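You operate a simulated robot arm through the tools that you are given. There is no shell and no other tool.

The job below is to be done with a simulated two-armed robot. You get a single attempt, and the scene is never put back.

## Task
Wipe the feeder's grey slide clean, then raise the feeder to its stop.
Fine: it lies over the trough; draw the slide out, wipe it with the teal cloth, lay the cloth back and push the slide home; free the green clamp to lift to the top stop and lock it again; the feeder is not swung; switch, gate, dial, black knob, brush and the orange tub stay. What is to be rubbed or washed off counts as gone when no trace of it is left.

Only the result counts: the job must be done as asked and must still hold three seconds after the hand-in. Knocking over, shifting, dropping, spilling or breaking anything else fails it. Flat cloth is picked up by pressing the open fingertips on it (5 to 10 N) and closing them slowly along it; thin cloth reads only 2 to 8 mm in the jaws.

## Robot
Two 7-joint arms with fingered hands on one trunk that stands fixed in place. Base frame: the origin is at the foot of the trunk, x ahead of it, y to its left, z up. Readings come in m, degrees, newtons and seconds.
The left shoulder is at [0.07, 0.139, 1.133], the right one opposite. With the tool pointing down near the work surface each hand reaches from about 0.1 to 0.74 m from the base axis, measured 20 degrees to its own side. Payload 3.9 kg a hand.
Tool frame (each hand has its own): the origin (TCP) lies between the finger pads and is the grasp point; the fingertips stand 0.029 m ahead of it; z points along the fingers, y is the line along which they close. The gripper opens to 0.1 m; its body begins 0.034 m behind the TCP. The gripper is a hand of 5 fingers: y runs from the thumb to the fingers, the wrist lies at [-0.015, -0.105, -0.177] in the tool frame, and closing takes about 1.5 s.
Orientation is that of the tool frame in the base frame, as [roll, pitch, yaw] about the fixed x, y, z axes, in that order (R = Rz(yaw) Ry(pitch) Rx(roll)). With the fingers straight down and the wrist toward the robot, the tool's x, y and z point along [0, 1, 0], [1, 0, 0] and [0, 0, -1] of the base frame.

## Interface
- The arms move only by the tool play_rows. It takes "left_series", "right_series" or both (then of equal length, played together; a hand with none holds still); each is a list that holds one entry, the list of rows, each a list of 6 numbers: the shift along the base's x, y, z in units of 30 mm (1.0 is 30 mm), then the turn, a rotation vector about the base's x, y, z in units of 5 degrees (1.0 is 5 degrees). In form: [[[x, y, z, ax, ay, az], ...]]. A call has 1 to 20 rows; each row shifts and turns the commanded pose from where the row before left it. "left_hand" and "right_hand" are, for a hand that has rows, the gripper command, from -1 (shut) to 1 (fully open), values between in proportion, set as the call begins (left out, the last holds). A call with a number of a shift or a turn outside -1 to 1 is refused whole. Each row takes 0.2 s and may step no farther than 0.05 m and 8.6 degrees from the row before; otherwise, or with a gripper value out of range, the whole call is refused. Where a pose cannot be reached the arm comes as near as it can. A force on the tool above 90 N (or 10 N above the force at the start of the call, whichever is more), or a blocked arm, ends the call early, and 0.2 s more pass. The fingers move at their own pace (about 0.153 m/s each) and stop on an object; they squeeze with about 27 N. The grip force told is the motor's: it shows also when the fingers shut on nothing. Time passes only in rows, and 0.2 s behind the last, so rows that do not move let the fingers close. The reply holds the time, the measured pose of the TCP, the force on the tool along the base axes, the opening and the grip force, in the units named above and with some noise, with the torque about the TCP (base axes, N m) and any sound that the robot's microphone picked up.
- Cameras (640 x 400 px; columns grow to the right, rows downward): "scene" is now at [0.138, 0.0078, 1.4557]; the picture's right is [0.07, -1.00, -0.00], its down [-0.55, -0.04, -0.83] and it looks along [0.83, 0.06, -0.56] (base axes); focal length 214 px, centre (320, 200). "left" rides on the left gripper at [-0.066, -0.086, -0.121] in its tool frame; the picture's right is [-0.76, -0.31, 0.58], its down [0.59, -0.70, 0.40] and it looks along [0.28, 0.64, 0.71] (tool axes); focal length 247 px, centre (320, 200). "right" rides on the right gripper at [0.066, -0.086, -0.121] in its tool frame; the picture's right is [-0.76, 0.31, -0.58], its down [-0.59, -0.70, 0.40] and it looks along [-0.28, 0.64, 0.71] (tool axes); focal length 247 px, centre (320, 200). There is no depth. A picture from a camera that has moved, and an enlarged one, comes with that camera's place and axes in the base frame and with its lens.
- camera(camera): a new picture of that camera. The clock stands still meanwhile.
- raise_lower(by): slides the trunk up (or, below 0, down) by that many m; the arms and the scene camera ride with it, the base frame stays. It gives what a move gives, with no picture.
- curl_fingers(index, middle, ring, little, thumb_bend, thumb_turn, hand): sets how far each is bent, from 0 (flat) to 1 (curled in); at 0.3 the hand is open as for a grip, at 0.7 the pads meet at the TCP. One left out holds its place. A second passes; each finger stops where it meets its share of the squeeze, and holds until it gets a number again. A gripper value or a shape takes the hand back. It gives what a move gives, with no picture; readings hold the bend of each and the force on index, middle, ring, little, thumb and palm. thumb_turn goes from beside the hand (0) to across from the fingers (1), as for a grip.
- preshape(shape, hand): the hand has 5 fingers and takes this shape, open, in about a second: jaw (thumb against the fingers, like two jaws); tri (thumb and two fingers); tip (a fingertip pinch); poke (one finger out to press); point (the index stretched); flat (the hand flat); cup (the hand cupped); fist (a fist). The gripper value then closes the fingers along that shape, each until it touches; the sizes above hold for jaw. It gives what a move gives, with no picture.
- turn_head(pan, tilt): turns the head with the scene camera to pan (to the left, within 86 degrees either way) and tilt (down, from -29 to 69), counted from straight ahead of the robot. It gives what a move gives.
- close_up(camera, box): a new picture of the part [left, top, right, bottom] of that camera's present view, enlarged. The clock stands still meanwhile.
- job_done(): hands the job in; it is judged then, once.

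Nothing tells you positions but the pictures and the camera data. Unless the task says otherwise, let go and move clear before handing in.

The tools are called after "Emit:" by a JSON object that holds its "method" and its "body". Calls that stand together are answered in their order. play_rows: Moves the arms, as the interface text tells. Its arguments: {"type":"object","properties":{"left_series":{"type":"array"},"left_hand":{"type":"number"},"right_series":{"type":"array"},"right_hand":{"type":"number"}},"required":[]} The other tools are called the same way: raise_lower (by) moves the trunk up or down; preshape (shape, hand) gives the hand a shape; curl_fingers (index, middle, ring, little, thumb_bend, thumb_turn, hand) moves the fingers one by one; turn_head (pan, tilt) turns the head that bears the scene camera; camera (camera) takes a picture; close_up (camera, box) takes an enlarged picture of a part of a camera's view; job_done () hands the job in.

At the start:

```text
time: 0.0
left_ee_pos: [0.4053, 0.1504, 1.35]
left_orientation: [-180.0, 0.0, 90.0]
left_force: [0.0, -0.5, -0.5]
left_ft_torque: [0.0, 0.0, -0.02]
left_width: 0.0999
left_grasp_force: 0.1
left_shape: jaw
left_bend: [0.3, 0.3, 0.3, 0.3, 0.3, 0.98]
left_finger forces: [0.0, 0.0, 0.0, 0.0, 0.0, 0.0]
right_ee_pos: [0.3983, -0.1703, 1.3891]
right_orientation: [-180.0, 0.0, 90.0]
right_force: [-0.2, 1.1, -0.3]
right_ft_torque: [0.03, 0.0, 0.03]
right_width: 0.0997
right_grasp_force: 0.0
right_shape: jaw
right_bend: [0.3, 0.3, 0.3, 0.3, 0.3, 0.98]
right_finger forces: [0.0, 0.0, 0.0, 0.1, 0.0, 0.0]
trunk travel left (down, up): [-0.775, 0.065]
head pan, tilt (commanded): [4.0, 33.8]
```

scene: 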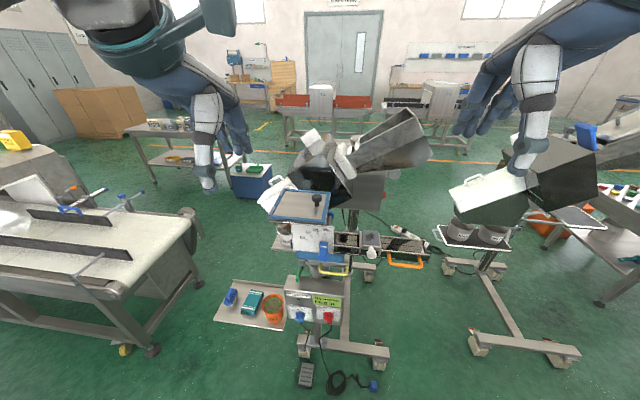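
right: 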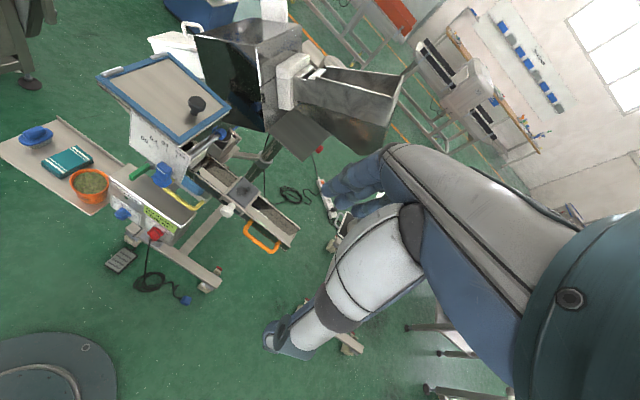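
left: 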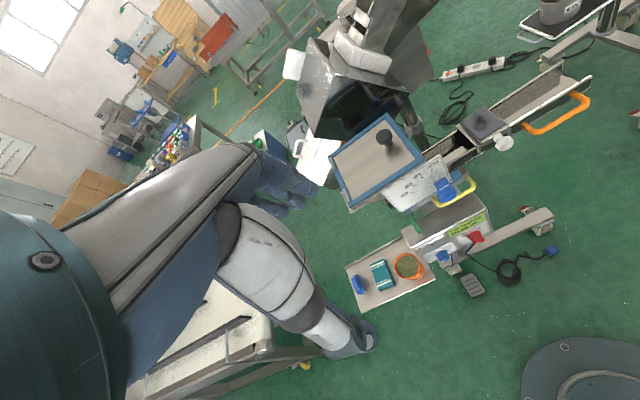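

I see a feeder on a wheeled stand ahead, with a tray at left carrying a blue brush, a teal cloth and an orange tub. First I take close-ups to find the grey slide, the clamp and the other parts.

Emit:
{"method": "close_up", "body": {"camera": "scene", "box": [200, 100, 450, 256]}}

Emit:
{"method": "close_up", "body": {"camera": "scene", "box": [200, 220, 450, 376]}}

Emit:
{"method": "close_up", "body": {"camera": "right", "box": [0, 20, 420, 300]}}

Emit:
{"method": "close_up", "body": {"camera": "left", "box": [280, 30, 600, 310]}}

```text
2.56 times, centred on (325, 178) of scene
camera zoom: at [0.138, 0.0078, 1.4557], right [0.07, -1.0, 0.0], down [-0.55, -0.04, -0.83], along [0.83, 0.06, -0.56], focal length 549 px, centre (307, 256)
```

zoom: 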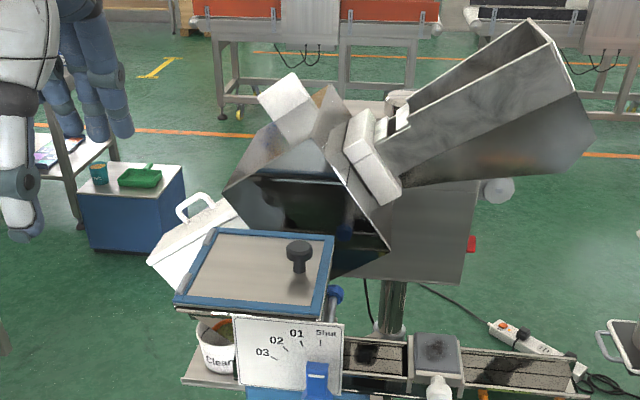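

```text
2.56 times, centred on (325, 298) of scene
camera zoom: at [0.138, 0.0078, 1.4557], right [0.07, -1.0, 0.0], down [-0.55, -0.04, -0.83], along [0.83, 0.06, -0.56], focal length 549 px, centre (307, -51)
```

zoom: 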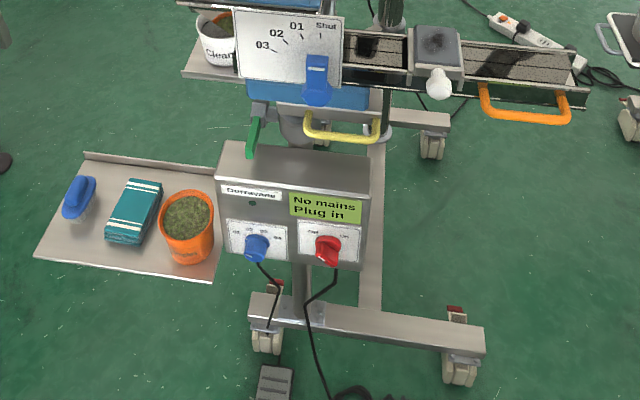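

```text
1.43 times, centred on (210, 160) of right
camera zoom: at [0.3125, -0.1055, 1.5093], right [0.31, -0.76, 0.58], down [-0.7, -0.59, -0.4], along [0.64, -0.28, -0.71], focal length 353 px, centre (477, 257)
```

zoom: 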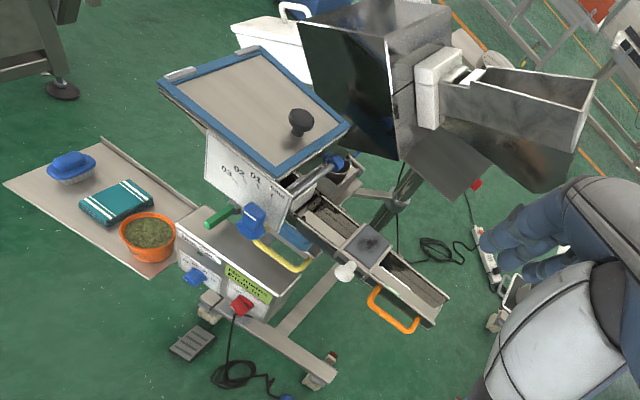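

```text
1.43 times, centred on (440, 170) of left
camera zoom: at [0.3191, 0.0839, 1.4705], right [-0.31, -0.76, -0.58], down [-0.7, 0.59, -0.4], along [0.64, 0.28, -0.71], focal length 353 px, centre (149, 243)
```

zoom: 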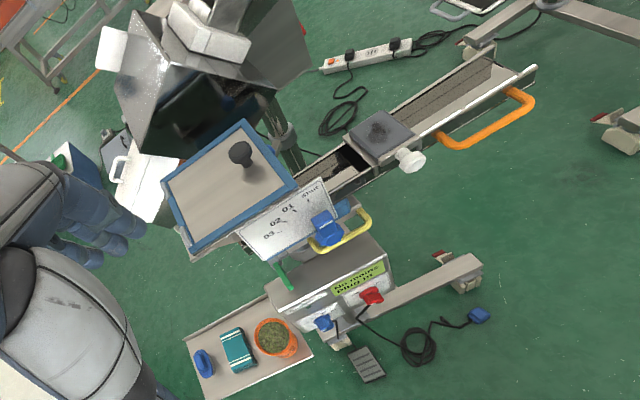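

Emit:
{"method": "close_up", "body": {"camera": "scene", "box": [330, 220, 430, 282]}}

Emit:
{"method": "close_up", "body": {"camera": "left", "box": [420, 60, 600, 180]}}

Emit:
{"method": "close_up", "body": {"camera": "right", "box": [180, 130, 330, 260]}}

Emit:
{"method": "close_up", "body": {"camera": "scene", "box": [270, 210, 370, 330]}}

Emit:
{"method": "close_up", "body": {"camera": "right", "box": [90, 150, 240, 260]}}

Emit:
{"method": "close_up", "body": {"camera": "left", "box": [320, 160, 500, 300]}}

```text
6.40 times, centred on (380, 251) of scene
camera zoom: at [0.138, 0.0078, 1.4557], right [0.07, -1.0, 0.0], down [-0.55, -0.04, -0.83], along [0.83, 0.06, -0.56], focal length 1373 px, centre (-64, -126)
```

zoom: 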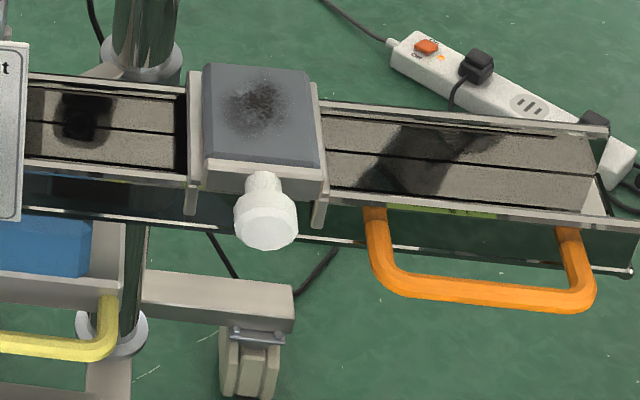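

```text
3.33 times, centred on (510, 120) of left
camera zoom: at [0.3191, 0.0839, 1.4705], right [-0.31, -0.76, -0.58], down [-0.7, 0.59, -0.4], along [0.64, 0.28, -0.71], focal length 823 px, centre (-313, 467)
```

zoom: 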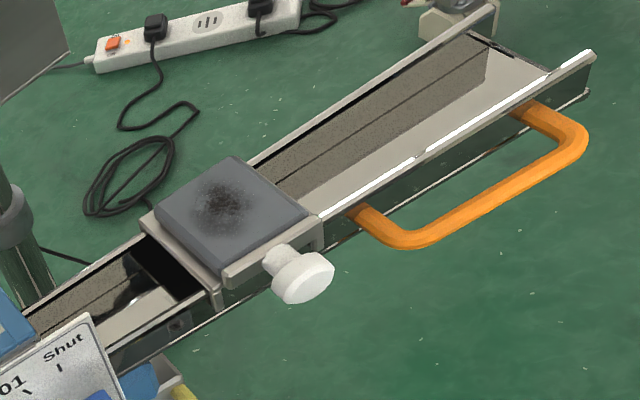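

```text
3.08 times, centred on (255, 195) of right
camera zoom: at [0.3125, -0.1055, 1.5093], right [0.31, -0.76, 0.58], down [-0.7, -0.59, -0.4], along [0.64, -0.28, -0.71], focal length 760 px, centre (520, 215)
```

zoom: 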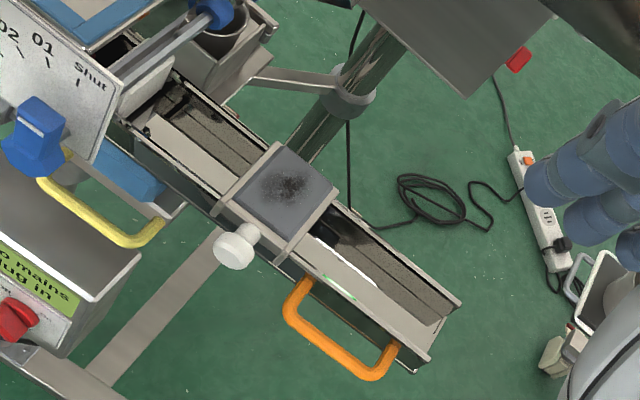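

```text
3.33 times, centred on (320, 270) of scene
camera zoom: at [0.138, 0.0078, 1.4557], right [0.07, -1.0, 0.0], down [-0.55, -0.04, -0.83], along [0.83, 0.06, -0.56], focal length 715 px, centre (320, -33)
```

zoom: 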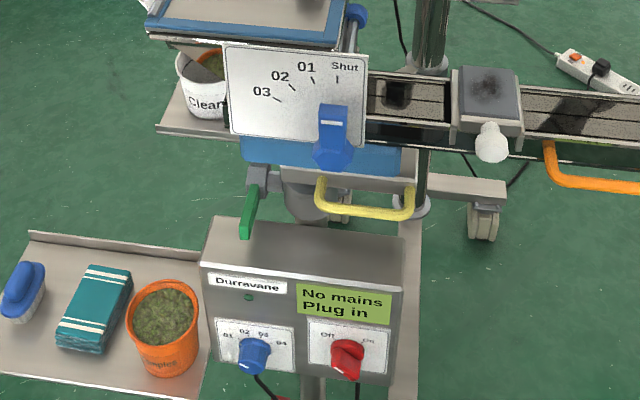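

```text
3.64 times, centred on (165, 205) of right
camera zoom: at [0.3125, -0.1055, 1.5093], right [0.31, -0.76, 0.58], down [-0.7, -0.59, -0.4], along [0.64, -0.28, -0.71], focal length 898 px, centre (884, 182)
```

zoom: 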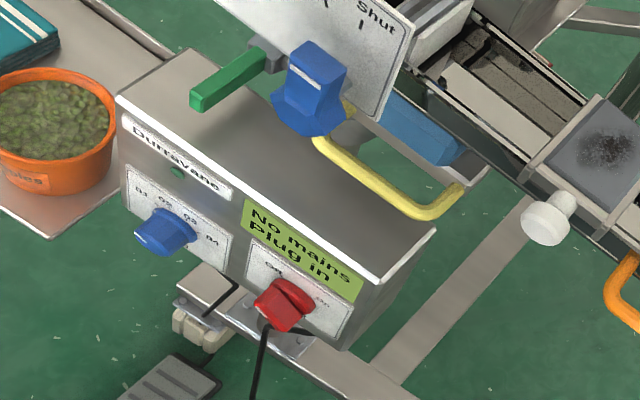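

```text
2.86 times, centred on (410, 230) of left
camera zoom: at [0.3191, 0.0839, 1.4705], right [-0.31, -0.76, -0.58], down [-0.7, 0.59, -0.4], along [0.64, 0.28, -0.71], focal length 706 px, centre (63, 114)
```

zoom: 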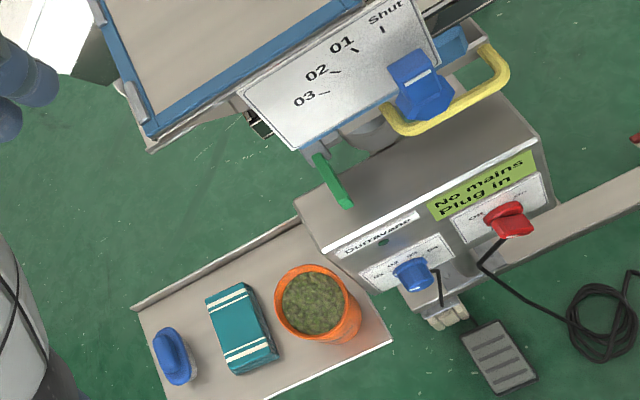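

The slide is a dark grey plate over the trough at about (0.65, -0.11, 1.0), stained on top. A white knob faces me at about (0.59, -0.11, 0.98), the cloth is near (0.61, 0.31, 0.63), and the green lever runs from about (0.60, 0.115) to (0.66, 0.115) at z 0.81. I lower the trunk somewhat and look closer.

Emit:
{"method": "raise_lower", "body": {"by": -0.2}}

Emit:
{"method": "camera", "body": {"camera": "scene"}}

Emit:
{"method": "camera", "body": {"camera": "right"}}

Emit:
{"method": "camera", "body": {"camera": "left"}}

```text
time: 2.2
left_ee_pos: [0.406, 0.1499, 1.149]
left_orientation: [180.0, 0.0, 90.1]
left_force: [-0.4, 0.6, 0.9]
left_ft_torque: [-0.02, -0.01, -0.05]
left_width: 0.0997
left_grasp_force: 0.0
left_shape: jaw
left_bend: [0.3, 0.3, 0.3, 0.3, 0.3, 0.98]
left_finger forces: [0.1, 0.1, 0.1, 0.0, 0.1, 0.0]
right_ee_pos: [0.3981, -0.1713, 1.1888]
right_orientation: [180.0, 0.0, 89.9]
right_force: [0.3, 0.0, 0.2]
right_ft_torque: [0.02, -0.03, 0.01]
right_width: 0.0996
right_grasp_force: 0.1
right_shape: jaw
right_bend: [0.3, 0.3, 0.3, 0.3, 0.3, 0.98]
right_finger forces: [0.1, 0.0, 0.0, 0.0, 0.0, 0.0]
trunk travel left (down, up): [-0.575, 0.265]
head pan, tilt (commanded): [4.0, 33.8]
```

```text
taken
camera scene: at [0.1379, 0.0079, 1.2558], right [0.07, -1.0, 0.0], down [-0.55, -0.04, -0.83], along [0.83, 0.06, -0.56], focal length 214 px, centre (320, 200)
```

scene: 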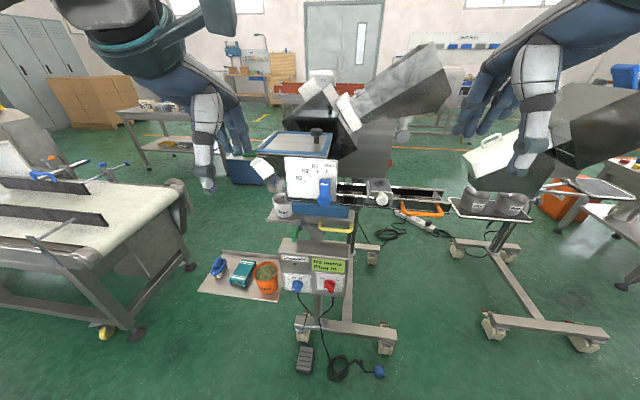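

```text
taken
camera right: at [0.3124, -0.1054, 1.3094], right [0.31, -0.76, 0.58], down [-0.7, -0.59, -0.4], along [0.64, -0.28, -0.71], focal length 247 px, centre (320, 200)
```

right: 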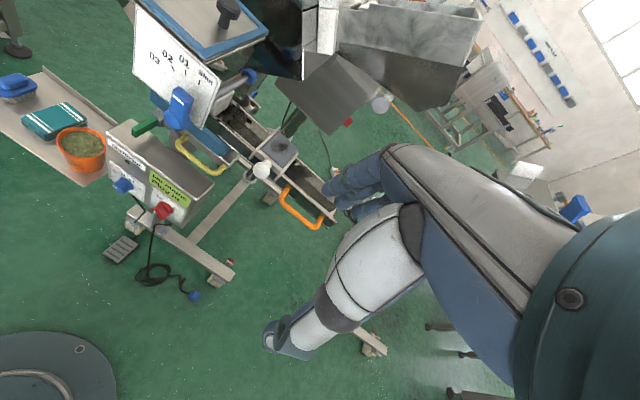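

```text
taken
camera left: at [0.3189, 0.084, 1.2706], right [-0.31, -0.76, -0.58], down [-0.7, 0.59, -0.4], along [0.64, 0.28, -0.71], focal length 247 px, centre (320, 200)
```

left: 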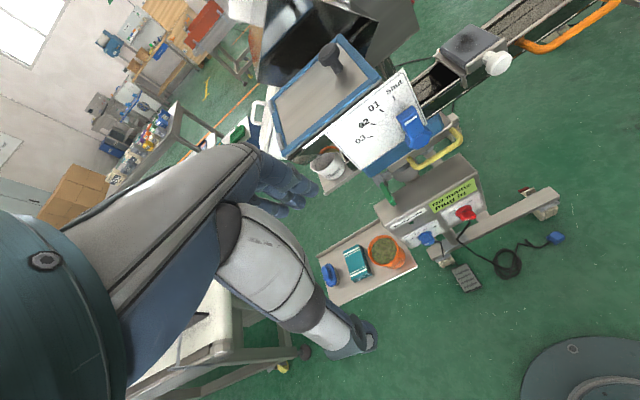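

Emit:
{"method": "close_up", "body": {"camera": "scene", "box": [270, 170, 370, 232]}}

Emit:
{"method": "close_up", "body": {"camera": "scene", "box": [270, 220, 370, 282]}}

Emit:
{"method": "close_up", "body": {"camera": "left", "box": [320, 90, 520, 215]}}

Emit:
{"method": "close_up", "body": {"camera": "right", "box": [120, 70, 340, 230]}}

Emit:
{"method": "close_up", "body": {"camera": "scene", "box": [330, 150, 450, 240]}}

```text
6.40 times, centred on (320, 201) of scene
camera zoom: at [0.1379, 0.0079, 1.2558], right [0.07, -1.0, 0.0], down [-0.55, -0.04, -0.83], along [0.83, 0.06, -0.56], focal length 1373 px, centre (320, 194)
```

zoom: 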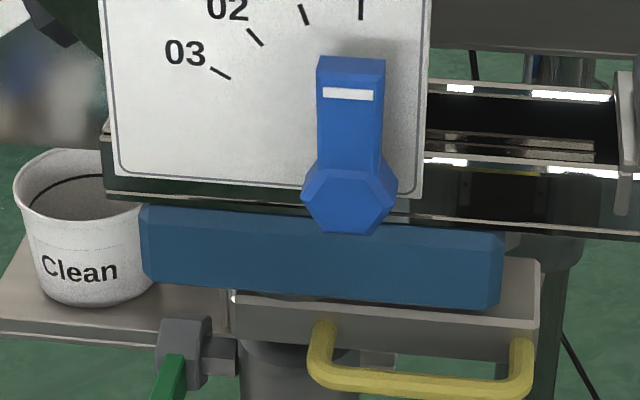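

```text
6.40 times, centred on (320, 251) of scene
camera zoom: at [0.1379, 0.0079, 1.2558], right [0.07, -1.0, 0.0], down [-0.55, -0.04, -0.83], along [0.83, 0.06, -0.56], focal length 1373 px, centre (320, -126)
```

zoom: 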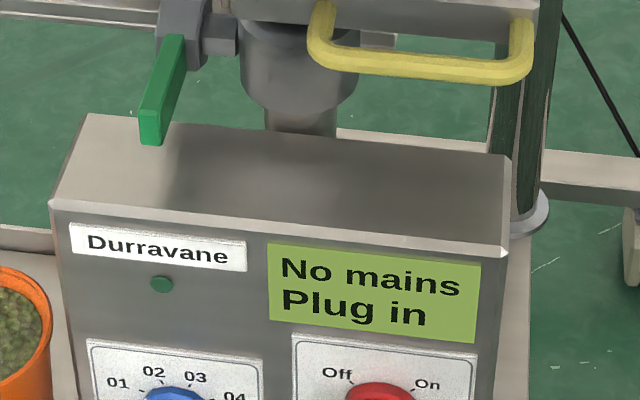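

```text
3.20 times, centred on (420, 152) of left
camera zoom: at [0.3189, 0.084, 1.2706], right [-0.31, -0.76, -0.58], down [-0.7, 0.59, -0.4], along [0.64, 0.28, -0.71], focal length 790 px, centre (0, 352)
```

zoom: 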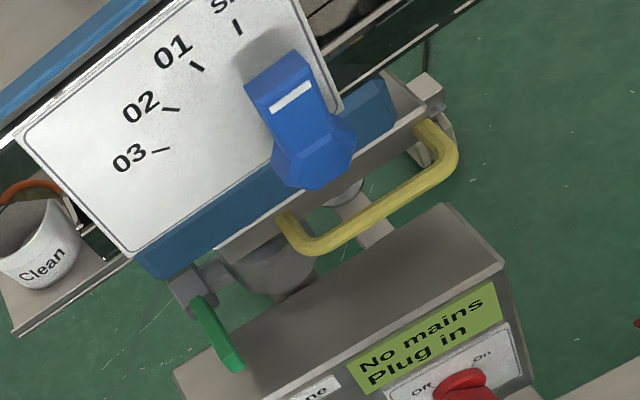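

```text
2.50 times, centred on (230, 150) of right
camera zoom: at [0.3124, -0.1054, 1.3094], right [0.31, -0.76, 0.58], down [-0.7, -0.59, -0.4], along [0.64, -0.28, -0.71], focal length 617 px, centre (545, 325)
```

zoom: 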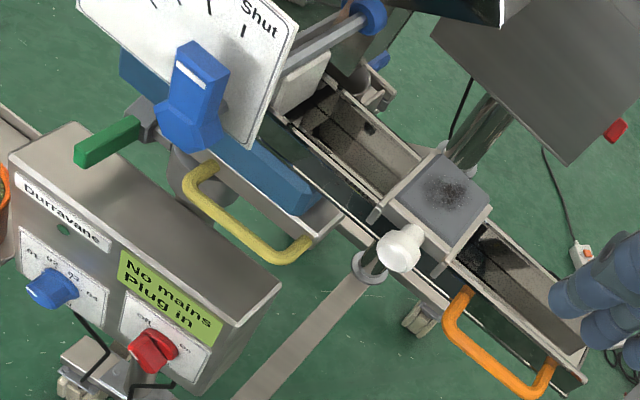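

```text
4.44 times, centred on (390, 195) of scene
camera zoom: at [0.1379, 0.0079, 1.2558], right [0.07, -1.0, 0.0], down [-0.55, -0.04, -0.83], along [0.83, 0.06, -0.56], focal length 953 px, centre (9, 222)
```

zoom: 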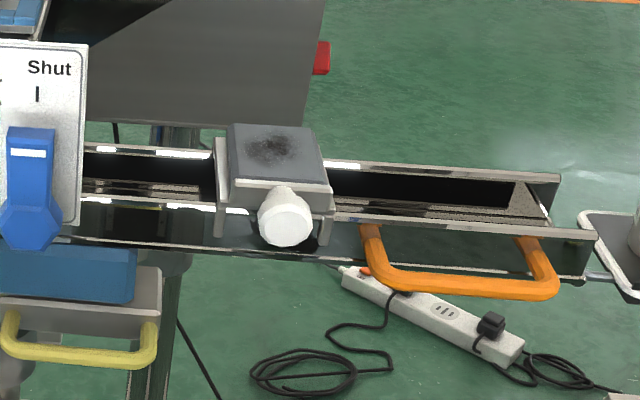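

The yellow lift handle is at about (0.60, -0.005, 0.84), the control box top is at z≈0.76, and the clamp lever sits just above it. I bring the right hand around to point forward, level with the white knob and still well short of it.

Emit:
{"method": "play_rows", "body": {"right_series": [[[0.15, 0.1, -0.41, 0, -1, 0], [0.15, 0.1, -0.41, 0, -1, 0], [0.15, 0.1, -0.41, 0, -1, 0], [0.15, 0.1, -0.41, 0, -1, 0], [0.15, 0.1, -0.41, 0, -1, 0], [0.15, 0.1, -0.41, 0, -1, 0], [0.15, 0.1, -0.41, 0, -1, 0], [0.15, 0.1, -0.41, 0, -1, 0], [0.15, 0.1, -0.41, 0, -1, 0], [0.15, 0.1, -0.41, 0, -1, 0], [0.15, 0.1, -0.41, 0, -1, 0], [0.15, 0.1, -0.41, 0, -1, 0], [0.15, 0.1, -0.41, 0, -1, 0], [0.15, 0.1, -0.41, 0, -1, 0], [0.15, 0.1, -0.41, 0, -1, 0], [0.15, 0.1, -0.41, 0, -1, 0], [0.15, 0.1, -0.41, 0, -1, 0], [0.15, 0.1, -0.41, 0, -1, 0]]], "right_hand": 1}}

Emit:
{"method": "camera", "body": {"camera": "scene"}}

Emit:
{"method": "camera", "body": {"camera": "right"}}

```text
time: 6.0
left_ee_pos: [0.4066, 0.1508, 1.1486]
left_orientation: [179.9, -0.1, 90.0]
left_force: [-0.9, 0.3, 0.2]
left_ft_torque: [0.0, -0.02, 0.0]
left_width: 0.0999
left_grasp_force: 0.1
left_shape: jaw
left_bend: [0.3, 0.3, 0.3, 0.3, 0.3, 0.98]
left_finger forces: [0.0, 0.1, 0.1, 0.1, 0.1, 0.0]
right_ee_pos: [0.5209, -0.1033, 0.9971]
right_orientation: [90.0, 0.0, 90.1]
right_force: [-0.2, -0.2, 0.1]
right_ft_torque: [-0.01, -0.01, -0.03]
right_width: 0.0996
right_grasp_force: 0.0
right_shape: jaw
right_bend: [0.3, 0.3, 0.3, 0.3, 0.3, 0.98]
right_finger forces: [0.0, 0.1, 0.1, 0.1, 0.0, 0.1]
right hand out of reach, approached as far as the arm can: row 10, 11, 12, 13, 14
trunk travel left (down, up): [-0.575, 0.265]
head pan, tilt (commanded): [4.0, 33.8]
```

```text
taken
camera scene: at [0.1387, 0.0081, 1.2556], right [0.07, -1.0, 0.0], down [-0.56, -0.04, -0.83], along [0.83, 0.06, -0.56], focal length 214 px, centre (320, 200)
```

scene: 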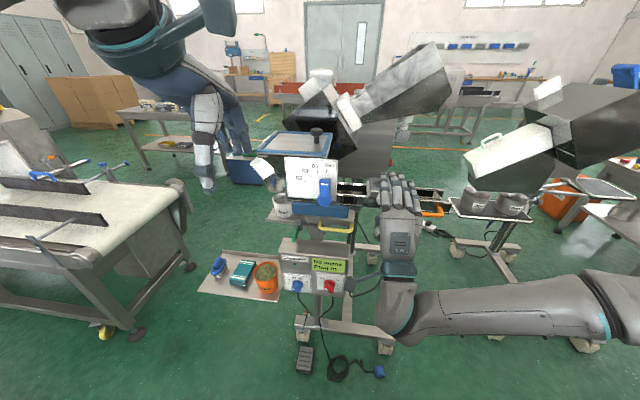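

```text
taken
camera right: at [0.4005, -0.0376, 0.9101], right [-0.58, -0.76, 0.31], down [0.4, -0.59, -0.7], along [0.71, -0.28, 0.64], focal length 247 px, centre (320, 200)
```

right: 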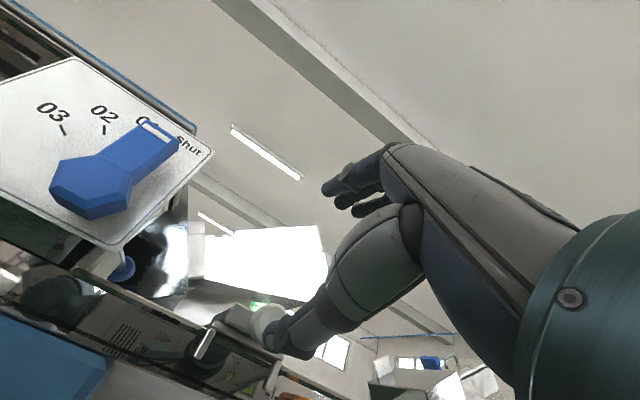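

The knob computes to about (0.594, -0.115, 0.955) from two cameras, and the right hand is at (0.521, -0.103, 0.997) pointing forward. I lower and centre it before moving forward.

Emit:
{"method": "play_rows", "body": {"right_series": [[[0, -0.2, -0.47, 0, 0, 0], [0, -0.2, -0.47, 0, 0, 0], [0, 0, -0.46, 0, 0, 0], [0, 0, 0, 0, 0, 0]]]}}

Emit:
{"method": "close_up", "body": {"camera": "scene", "box": [330, 150, 450, 240]}}

Emit:
{"method": "camera", "body": {"camera": "right"}}

Emit:
{"method": "camera", "body": {"camera": "left"}}

```text
time: 7.0
left_ee_pos: [0.4057, 0.1502, 1.1486]
left_orientation: [-180.0, 0.0, 90.0]
left_force: [-0.4, -0.6, 0.4]
left_ft_torque: [0.02, -0.01, 0.03]
left_width: 0.0999
left_grasp_force: 0.1
left_shape: jaw
left_bend: [0.3, 0.3, 0.3, 0.3, 0.3, 0.98]
left_finger forces: [0.1, 0.0, 0.0, 0.0, 0.0, 0.0]
right_ee_pos: [0.5188, -0.1074, 0.9604]
right_orientation: [90.4, 0.1, 89.7]
right_force: [-0.4, -0.3, 0.6]
right_ft_torque: [-0.02, 0.0, 0.02]
right_width: 0.0998
right_grasp_force: 0.1
right_shape: jaw
right_bend: [0.3, 0.3, 0.3, 0.3, 0.3, 0.98]
right_finger forces: [0.1, 0.0, 0.0, 0.1, 0.0, 0.1]
right hand out of reach, approached as far as the arm can: row 3
trunk travel left (down, up): [-0.575, 0.265]
head pan, tilt (commanded): [4.0, 33.8]
```

```text
4.44 times, centred on (390, 195) of scene
camera zoom: at [0.1378, 0.0078, 1.2558], right [0.07, -1.0, 0.0], down [-0.55, -0.04, -0.83], along [0.83, 0.06, -0.56], focal length 953 px, centre (9, 222)
```

zoom: 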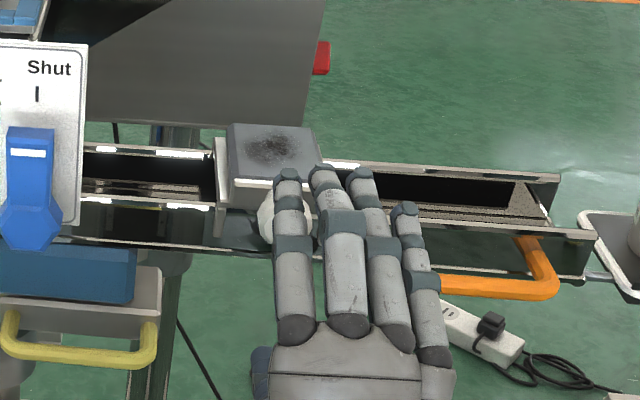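

```text
taken
camera right: at [0.3974, -0.0409, 0.8754], right [-0.58, -0.75, 0.31], down [0.39, -0.59, -0.7], along [0.71, -0.29, 0.64], focal length 247 px, centre (320, 200)
```

right: 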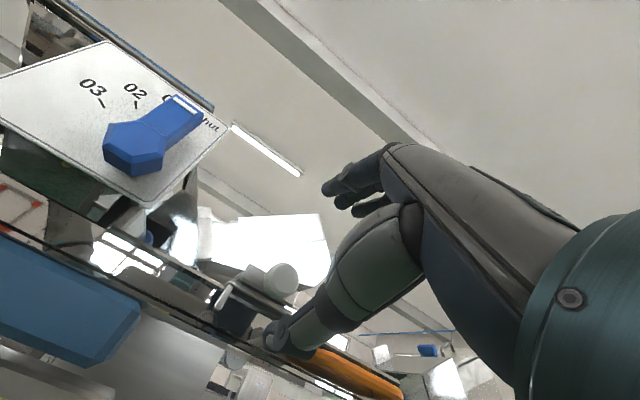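

```text
taken
camera left: at [0.3188, 0.0839, 1.2706], right [-0.31, -0.76, -0.58], down [-0.7, 0.59, -0.4], along [0.64, 0.28, -0.71], focal length 247 px, centre (320, 200)
```

left: 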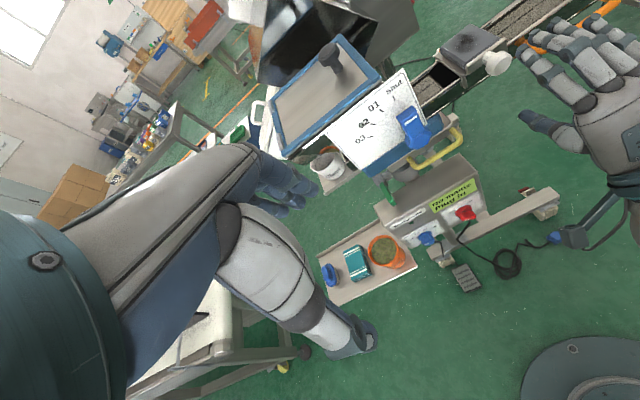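

The knob is ahead of the index and middle fingers at about the right height. I move forward about 5 cm so that the knob lies between thumb and fingers.

Emit:
{"method": "play_rows", "body": {"right_series": [[[0.45, -0.05, -0.1, 0, 0, 0], [0.45, -0.05, -0.1, 0, 0, 0], [0.45, 0, 0, 0, 0, 0], [0.35, 0, 0, 0, 0, 0], [0, 0, 0, 0, 0, 0]]]}}

Emit:
{"method": "close_up", "body": {"camera": "scene", "box": [330, 150, 450, 240]}}

Emit:
{"method": "camera", "body": {"camera": "right"}}

Emit:
{"method": "close_up", "body": {"camera": "left", "box": [420, 0, 640, 140]}}

```text
time: 8.2
left_ee_pos: [0.4064, 0.1512, 1.1498]
left_orientation: [179.9, 0.0, 90.0]
left_force: [0.6, -0.3, -0.4]
left_ft_torque: [-0.02, 0.0, 0.01]
left_width: 0.0999
left_grasp_force: 0.1
left_shape: jaw
left_bend: [0.3, 0.3, 0.3, 0.3, 0.3, 0.98]
left_finger forces: [0.0, 0.1, 0.1, 0.0, 0.1, 0.0]
right_ee_pos: [0.5644, -0.0946, 0.9643]
right_orientation: [90.4, 0.1, 89.6]
right_force: [0.1, 0.1, 0.3]
right_ft_torque: [0.0, -0.02, -0.04]
right_width: 0.0998
right_grasp_force: 0.1
right_shape: jaw
right_bend: [0.3, 0.3, 0.3, 0.3, 0.3, 0.98]
right_finger forces: [0.0, 0.0, 0.0, 0.0, 0.0, 0.0]
right hand out of reach, approached as far as the arm can: row 1, 2, 3
trunk travel left (down, up): [-0.575, 0.265]
head pan, tilt (commanded): [4.0, 33.8]
```

```text
4.44 times, centred on (390, 195) of scene
camera zoom: at [0.1379, 0.0079, 1.2558], right [0.07, -1.0, 0.0], down [-0.55, -0.04, -0.83], along [0.83, 0.06, -0.56], focal length 953 px, centre (9, 222)
```

zoom: 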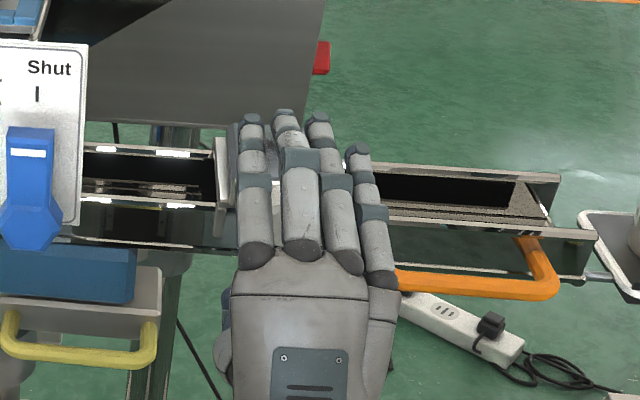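

```text
taken
camera right: at [0.4444, -0.0296, 0.88], right [-0.58, -0.75, 0.31], down [0.39, -0.59, -0.7], along [0.71, -0.29, 0.64], focal length 247 px, centre (320, 200)
```

right: 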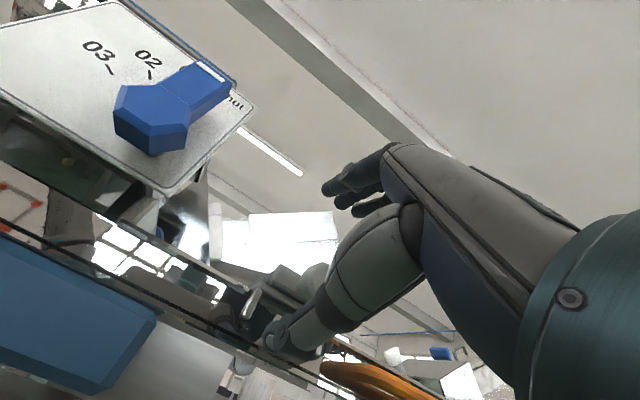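

```text
2.86 times, centred on (530, 70) of left
camera zoom: at [0.319, 0.084, 1.2705], right [-0.31, -0.76, -0.58], down [-0.7, 0.59, -0.4], along [0.64, 0.28, -0.71], focal length 706 px, centre (-280, 571)
```

zoom: 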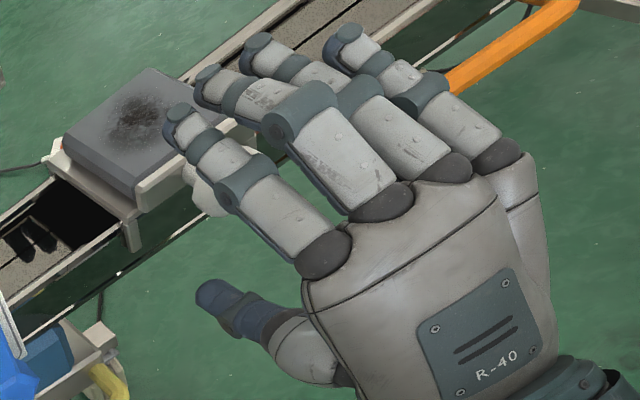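

The hand drifted left to y≈-0.095 while it was near its reach limits. I correct sideways and down a little from here.

Emit:
{"method": "play_rows", "body": {"right_series": [[[-0.3, 0, 0, 0, 0, 0], [0, -0.35, 0, 0, 0, 0], [0, -0.3, -0.2, 0, 0, 0], [0, 0, -0.1, 0, 0, 0], [0, 0, 0, 0, 0, 0]]]}}

Emit:
{"method": "close_up", "body": {"camera": "scene", "box": [330, 150, 450, 240]}}

Emit:
{"method": "close_up", "body": {"camera": "left", "box": [420, 0, 640, 140]}}

```text
time: 9.4
left_ee_pos: [0.4053, 0.1509, 1.1491]
left_orientation: [180.0, -0.1, 90.1]
left_force: [-0.2, -0.2, -0.5]
left_ft_torque: [-0.03, -0.03, -0.01]
left_width: 0.0996
left_grasp_force: 0.0
left_shape: jaw
left_bend: [0.3, 0.3, 0.3, 0.3, 0.3, 0.98]
left_finger forces: [0.0, 0.0, 0.0, 0.0, 0.0, 0.0]
right_ee_pos: [0.5515, -0.1014, 0.9673]
right_orientation: [90.2, 0.0, 89.7]
right_force: [-0.2, 0.1, 0.0]
right_ft_torque: [-0.02, 0.02, -0.02]
right_width: 0.0997
right_grasp_force: 0.1
right_shape: jaw
right_bend: [0.3, 0.3, 0.3, 0.3, 0.3, 0.98]
right_finger forces: [0.0, 0.1, 0.0, 0.1, 0.0, 0.1]
right hand out of reach, approached as far as the arm can: row 2, 3
trunk travel left (down, up): [-0.575, 0.265]
head pan, tilt (commanded): [4.0, 33.8]
```

```text
4.44 times, centred on (390, 195) of scene
camera zoom: at [0.1379, 0.0079, 1.2558], right [0.07, -1.0, 0.0], down [-0.55, -0.04, -0.83], along [0.83, 0.06, -0.56], focal length 953 px, centre (9, 222)
```

zoom: 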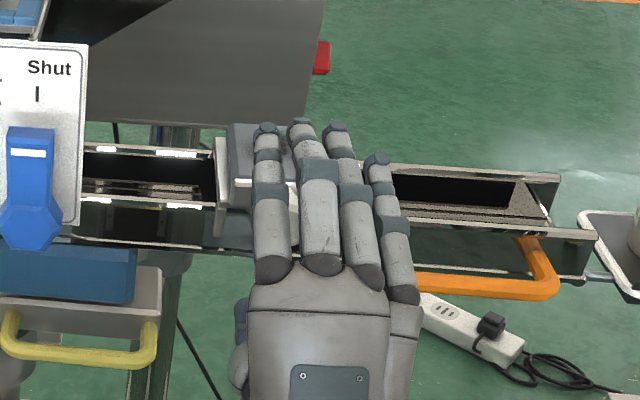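

```text
2.86 times, centred on (530, 70) of left
camera zoom: at [0.319, 0.084, 1.2705], right [-0.31, -0.76, -0.58], down [-0.7, 0.59, -0.4], along [0.64, 0.28, -0.71], focal length 706 px, centre (-280, 571)
```

zoom: 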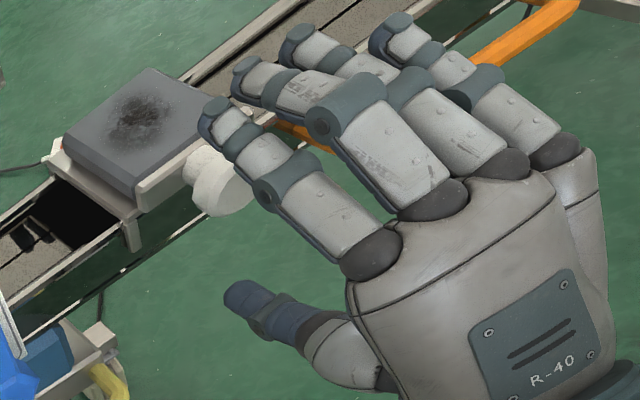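

The level posture is near the arm's limits here, so I back off and tilt the fingers about 35 degrees downward.

Emit:
{"method": "play_rows", "body": {"right_series": [[[-0.6, -0.1, 0.3, 0, 0.5, 0], [-0.4, -0.1, 0.3, 0, 1, 0], [0, -0.1, 0.1, 0, 1, 0], [0, -0.1, 0, 0, 1, 0], [0, -0.1, 0, 0, 1, 0], [0, 0, 0, 0, 1, 0], [0, 0, 0, 0, 1, 0], [0, 0, 0, 0, 1, 0], [0, 0, 0, 0, 0, 0]]]}}

Emit:
{"method": "camera", "body": {"camera": "scene"}}

Emit:
{"method": "close_up", "body": {"camera": "left", "box": [420, 0, 640, 140]}}

Emit:
{"method": "camera", "body": {"camera": "right"}}

```text
time: 11.4
left_ee_pos: [0.4061, 0.1505, 1.1492]
left_orientation: [180.0, -0.1, 90.0]
left_force: [0.4, 0.7, 0.7]
left_ft_torque: [-0.02, 0.0, 0.01]
left_width: 0.0996
left_grasp_force: 0.2
left_shape: jaw
left_bend: [0.3, 0.3, 0.3, 0.3, 0.3, 0.98]
left_finger forces: [0.1, 0.0, 0.0, 0.0, 0.0, 0.0]
right_ee_pos: [0.5221, -0.117, 0.9876]
right_orientation: [127.7, 0.0, 90.1]
right_force: [0.9, 1.7, 1.2]
right_ft_torque: [-0.01, 0.02, 0.02]
right_width: 0.0996
right_grasp_force: 0.0
right_shape: jaw
right_bend: [0.3, 0.3, 0.3, 0.3, 0.3, 0.98]
right_finger forces: [0.1, 0.0, 0.1, 0.0, 0.0, 0.0]
trunk travel left (down, up): [-0.575, 0.265]
head pan, tilt (commanded): [4.0, 33.8]
```

```text
taken
camera scene: at [0.1381, 0.0078, 1.2557], right [0.07, -1.0, 0.0], down [-0.55, -0.04, -0.83], along [0.83, 0.06, -0.56], focal length 214 px, centre (320, 200)
```

scene: 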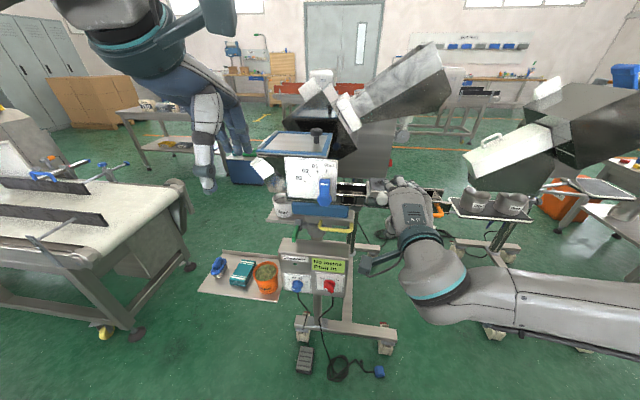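

```text
2.86 times, centred on (530, 70) of left
camera zoom: at [0.3192, 0.084, 1.2704], right [-0.31, -0.76, -0.58], down [-0.7, 0.59, -0.4], along [0.64, 0.28, -0.71], focal length 706 px, centre (-280, 571)
```

zoom: 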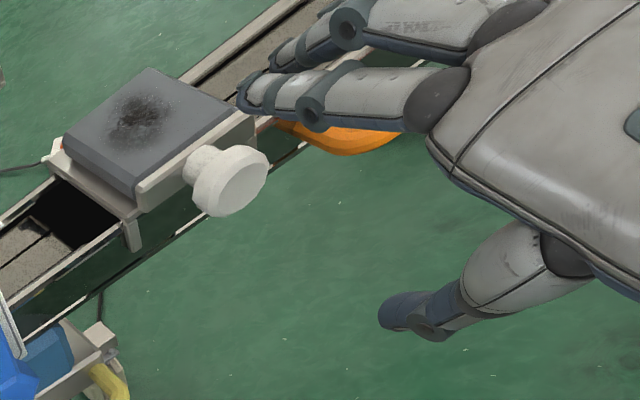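

```text
taken
camera right: at [0.3747, -0.053, 0.9925], right [-0.27, -0.76, 0.59], down [-0.11, -0.59, -0.8], along [0.96, -0.28, 0.07], focal length 247 px, centre (320, 200)
```

right: 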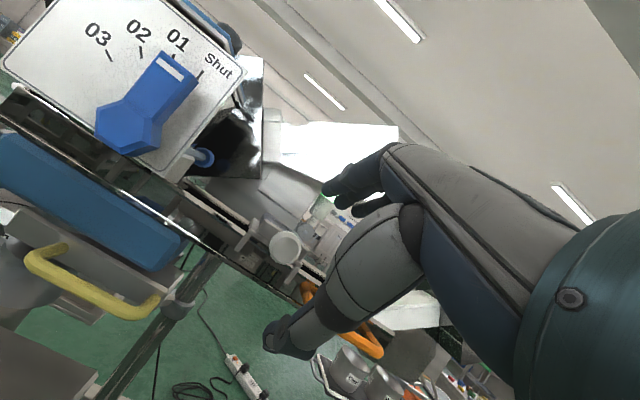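

With the hand tilted everything is reachable, and the knob face is at (0.592, -0.117, 0.955). I ease the tilt to about 20 degrees and move in front of the knob with the fingers half open.

Emit:
{"method": "play_rows", "body": {"right_series": [[[0.1, 0, -0.1, 0, -0.8, 0], [0.1, 0, -0.1, 0, -0.9, 0], [0.1, 0, -0.1, 0, -0.9, 0], [0.1, 0, -0.1, 0, -0.9, 0], [0.1, 0, -0.1, 0, 0, 0], [0, 0, 0, 0, 0, 0]]], "right_hand": 0.3}}

Emit:
{"method": "close_up", "body": {"camera": "left", "box": [420, 0, 640, 140]}}

Emit:
{"method": "camera", "body": {"camera": "right"}}

```text
time: 12.8
left_ee_pos: [0.4056, 0.1515, 1.1487]
left_orientation: [-180.0, 0.0, 90.0]
left_force: [-0.5, 0.7, 0.4]
left_ft_torque: [0.02, 0.03, -0.06]
left_width: 0.0997
left_grasp_force: 0.0
left_shape: jaw
left_bend: [0.3, 0.3, 0.3, 0.3, 0.3, 0.98]
left_finger forces: [0.0, 0.1, 0.0, 0.0, 0.1, 0.0]
right_ee_pos: [0.5364, -0.1175, 0.9707]
right_orientation: [110.0, 0.0, 90.0]
right_force: [-0.6, 0.3, -0.3]
right_ft_torque: [0.01, 0.01, 0.0]
right_width: 0.0652
right_grasp_force: 0.1
right_shape: jaw
right_bend: [0.41, 0.37, 0.27, 0.42, 0.3, 0.99]
right_finger forces: [0.0, 0.1, 0.0, 0.0, 0.0, 0.0]
trunk travel left (down, up): [-0.575, 0.265]
head pan, tilt (commanded): [4.0, 33.8]
```

```text
2.86 times, centred on (530, 70) of left
camera zoom: at [0.3191, 0.084, 1.2705], right [-0.31, -0.76, -0.58], down [-0.7, 0.59, -0.4], along [0.64, 0.28, -0.71], focal length 706 px, centre (-280, 571)
```

zoom: 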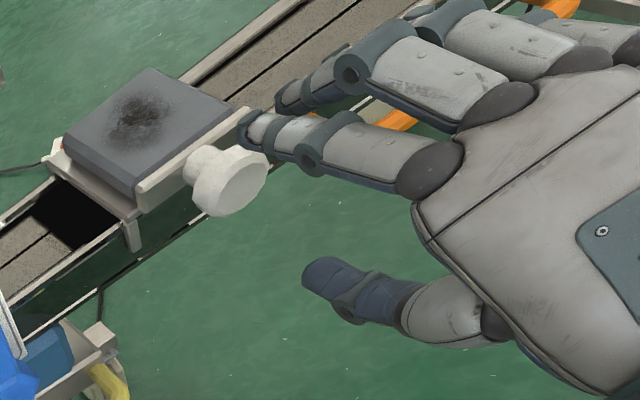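

```text
taken
camera right: at [0.3948, -0.0527, 0.9325], right [-0.44, -0.76, 0.49], down [0.13, -0.59, -0.8], along [0.89, -0.28, 0.36], focal length 247 px, centre (320, 200)
```

right: 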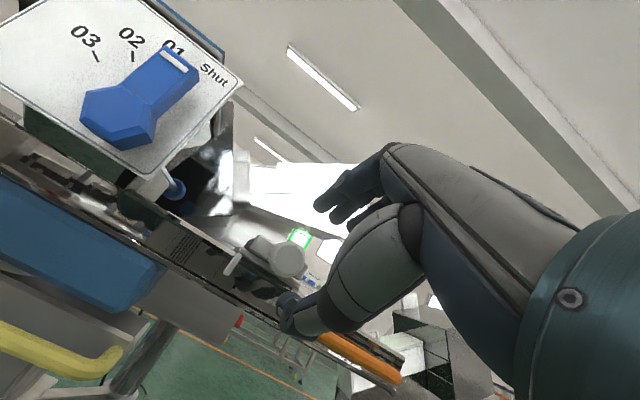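

The knob lies ahead between thumb and index/middle fingers. I advance 4 cm and look before closing.

Emit:
{"method": "play_rows", "body": {"right_series": [[[0.35, 0.05, -0.07, 0, 0, 0], [0.35, 0.05, -0.07, 0, 0, 0], [0.35, 0, -0.07, 0, 0, 0], [0.3, 0, -0.07, 0, 0, 0], [0, 0, 0, 0, 0, 0]]]}}

Emit:
{"method": "close_up", "body": {"camera": "left", "box": [420, 0, 640, 140]}}

Emit:
{"method": "camera", "body": {"camera": "right"}}

Emit:
{"method": "close_up", "body": {"camera": "scene", "box": [330, 150, 450, 240]}}

```text
time: 14.0
left_ee_pos: [0.405, 0.1501, 1.1485]
left_orientation: [179.9, 0.0, 89.9]
left_force: [-0.2, 0.4, 0.4]
left_ft_torque: [0.02, 0.01, 0.03]
left_width: 0.0998
left_grasp_force: 0.0
left_shape: jaw
left_bend: [0.3, 0.3, 0.3, 0.3, 0.3, 0.98]
left_finger forces: [0.0, 0.0, 0.0, 0.0, 0.0, 0.0]
right_ee_pos: [0.5787, -0.1139, 0.9628]
right_orientation: [110.0, 0.0, 90.0]
right_force: [0.4, -0.2, 1.0]
right_ft_torque: [0.01, 0.0, 0.03]
right_width: 0.0652
right_grasp_force: 0.1
right_shape: jaw
right_bend: [0.41, 0.37, 0.27, 0.42, 0.3, 0.99]
right_finger forces: [0.0, 0.0, 0.0, 0.0, 0.1, 0.1]
trunk travel left (down, up): [-0.575, 0.265]
head pan, tilt (commanded): [4.0, 33.8]
```

```text
2.86 times, centred on (530, 70) of left
camera zoom: at [0.3189, 0.084, 1.2705], right [-0.31, -0.76, -0.58], down [-0.7, 0.59, -0.4], along [0.64, 0.28, -0.71], focal length 706 px, centre (-280, 571)
```

zoom: 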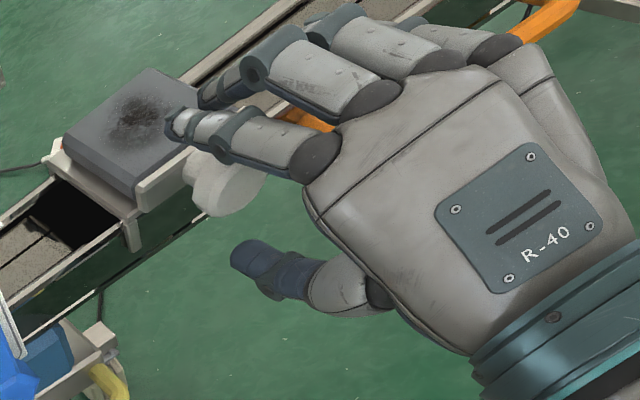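

```text
taken
camera right: at [0.4355, -0.0495, 0.9244], right [-0.44, -0.76, 0.49], down [0.13, -0.59, -0.8], along [0.89, -0.28, 0.36], focal length 247 px, centre (320, 200)
```

right: 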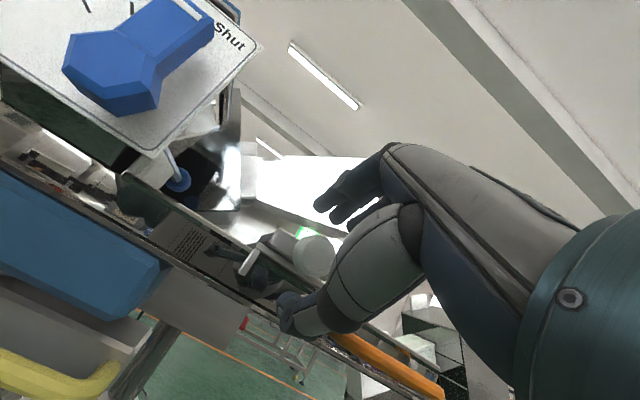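

```text
4.44 times, centred on (390, 195) of scene
camera zoom: at [0.1379, 0.0079, 1.2558], right [0.07, -1.0, 0.0], down [-0.55, -0.04, -0.83], along [0.83, 0.06, -0.56], focal length 953 px, centre (9, 222)
```

zoom: 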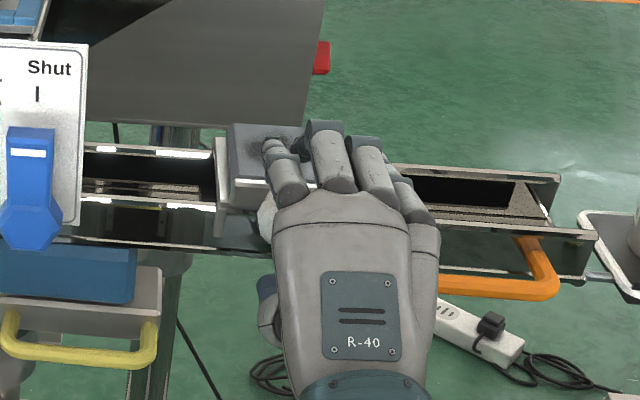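

The knob sits between thumb and index/middle with no contact yet. I close the hand on it without moving the arm.

Emit:
{"method": "play_rows", "body": {"right_series": [[[0, 0, 0, 0, 0, 0], [0, 0, 0, 0, 0, 0], [0, 0, 0, 0, 0, 0], [0, 0, 0, 0, 0, 0], [0, 0, 0, 0, 0, 0], [0, 0, 0, 0, 0, 0], [0, 0, 0, 0, 0, 0], [0, 0, 0, 0, 0, 0]]], "right_hand": -1}}

Emit:
{"method": "close_up", "body": {"camera": "left", "box": [420, 0, 640, 140]}}

Emit:
{"method": "camera", "body": {"camera": "right"}}

```text
time: 15.8
left_ee_pos: [0.4053, 0.1516, 1.1493]
left_orientation: [180.0, 0.0, 89.9]
left_force: [-0.5, 0.0, -0.4]
left_ft_torque: [-0.02, -0.04, 0.03]
left_width: 0.1
left_grasp_force: 0.0
left_shape: jaw
left_bend: [0.3, 0.3, 0.3, 0.3, 0.3, 0.98]
left_finger forces: [0.0, 0.0, 0.1, 0.0, 0.0, 0.1]
right_ee_pos: [0.5789, -0.1139, 0.9631]
right_orientation: [110.1, 0.0, 90.0]
right_force: [-1.7, 2.8, -4.2]
right_ft_torque: [-0.02, 0.03, 0.06]
right_width: 0.0242
right_grasp_force: 27.3
right_shape: jaw
right_bend: [0.62, 0.55, 0.72, 0.62, 0.46, 1.0]
right_finger forces: [11.0, 7.3, 0.1, 0.0, 24.5, 0.0]
trunk travel left (down, up): [-0.575, 0.265]
head pan, tilt (commanded): [4.0, 33.8]
```

```text
2.86 times, centred on (530, 70) of left
camera zoom: at [0.3193, 0.0844, 1.2704], right [-0.31, -0.76, -0.58], down [-0.7, 0.59, -0.4], along [0.64, 0.28, -0.71], focal length 706 px, centre (-280, 571)
```

zoom: 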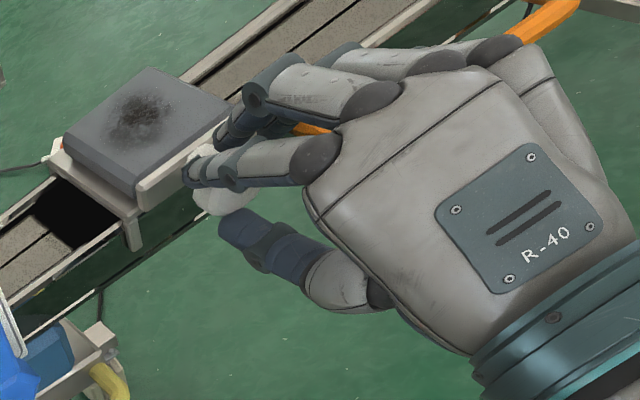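

```text
taken
camera right: at [0.4356, -0.0492, 0.9241], right [-0.44, -0.76, 0.49], down [0.13, -0.59, -0.8], along [0.89, -0.28, 0.36], focal length 247 px, centre (320, 200)
```

right: 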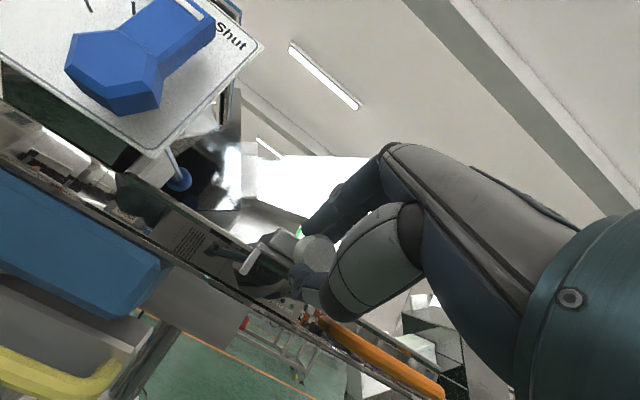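

The knob is gripped between thumb, index and middle. I draw it straight toward me, gently at first.

Emit:
{"method": "play_rows", "body": {"right_series": [[[-0.25, 0, 0, 0, 0, 0], [-0.25, 0, 0, 0, 0, 0], [-0.25, 0, 0, 0, 0, 0], [-0.25, 0, 0, 0, 0, 0]]]}}

Emit:
{"method": "close_up", "body": {"camera": "left", "box": [420, 0, 640, 140]}}

```text
time: 16.8
left_ee_pos: [0.4057, 0.1524, 1.149]
left_orientation: [-180.0, 0.1, 90.0]
left_force: [-0.4, 0.5, 0.2]
left_ft_torque: [0.02, 0.0, 0.0]
left_width: 0.0997
left_grasp_force: 0.1
left_shape: jaw
left_bend: [0.3, 0.3, 0.3, 0.3, 0.3, 0.98]
left_finger forces: [0.0, 0.0, 0.1, 0.0, 0.1, 0.1]
right_ee_pos: [0.5477, -0.1129, 0.9626]
right_orientation: [110.1, 0.1, 90.1]
right_force: [0.6, 7.7, -2.3]
right_ft_torque: [-0.03, 0.01, 0.19]
right_width: 0.0237
right_grasp_force: 26.7
right_shape: jaw
right_bend: [0.62, 0.55, 0.72, 0.62, 0.46, 1.0]
right_finger forces: [13.8, 7.0, 0.0, 0.0, 22.6, 0.1]
trunk travel left (down, up): [-0.575, 0.265]
head pan, tilt (commanded): [4.0, 33.8]
```

```text
2.86 times, centred on (530, 70) of left
camera zoom: at [0.3197, 0.0858, 1.2702], right [-0.31, -0.76, -0.58], down [-0.7, 0.59, -0.4], along [0.64, 0.28, -0.71], focal length 706 px, centre (-280, 571)
```

zoom: 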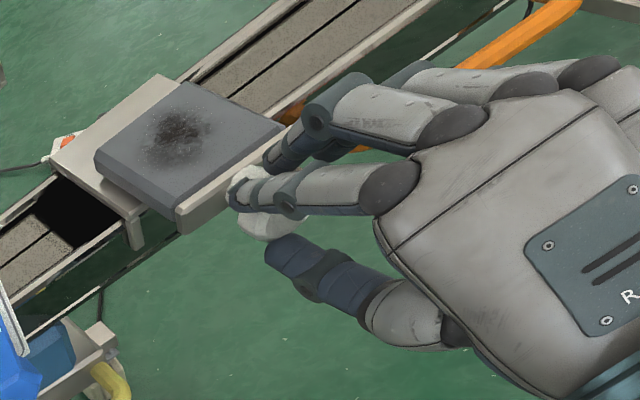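

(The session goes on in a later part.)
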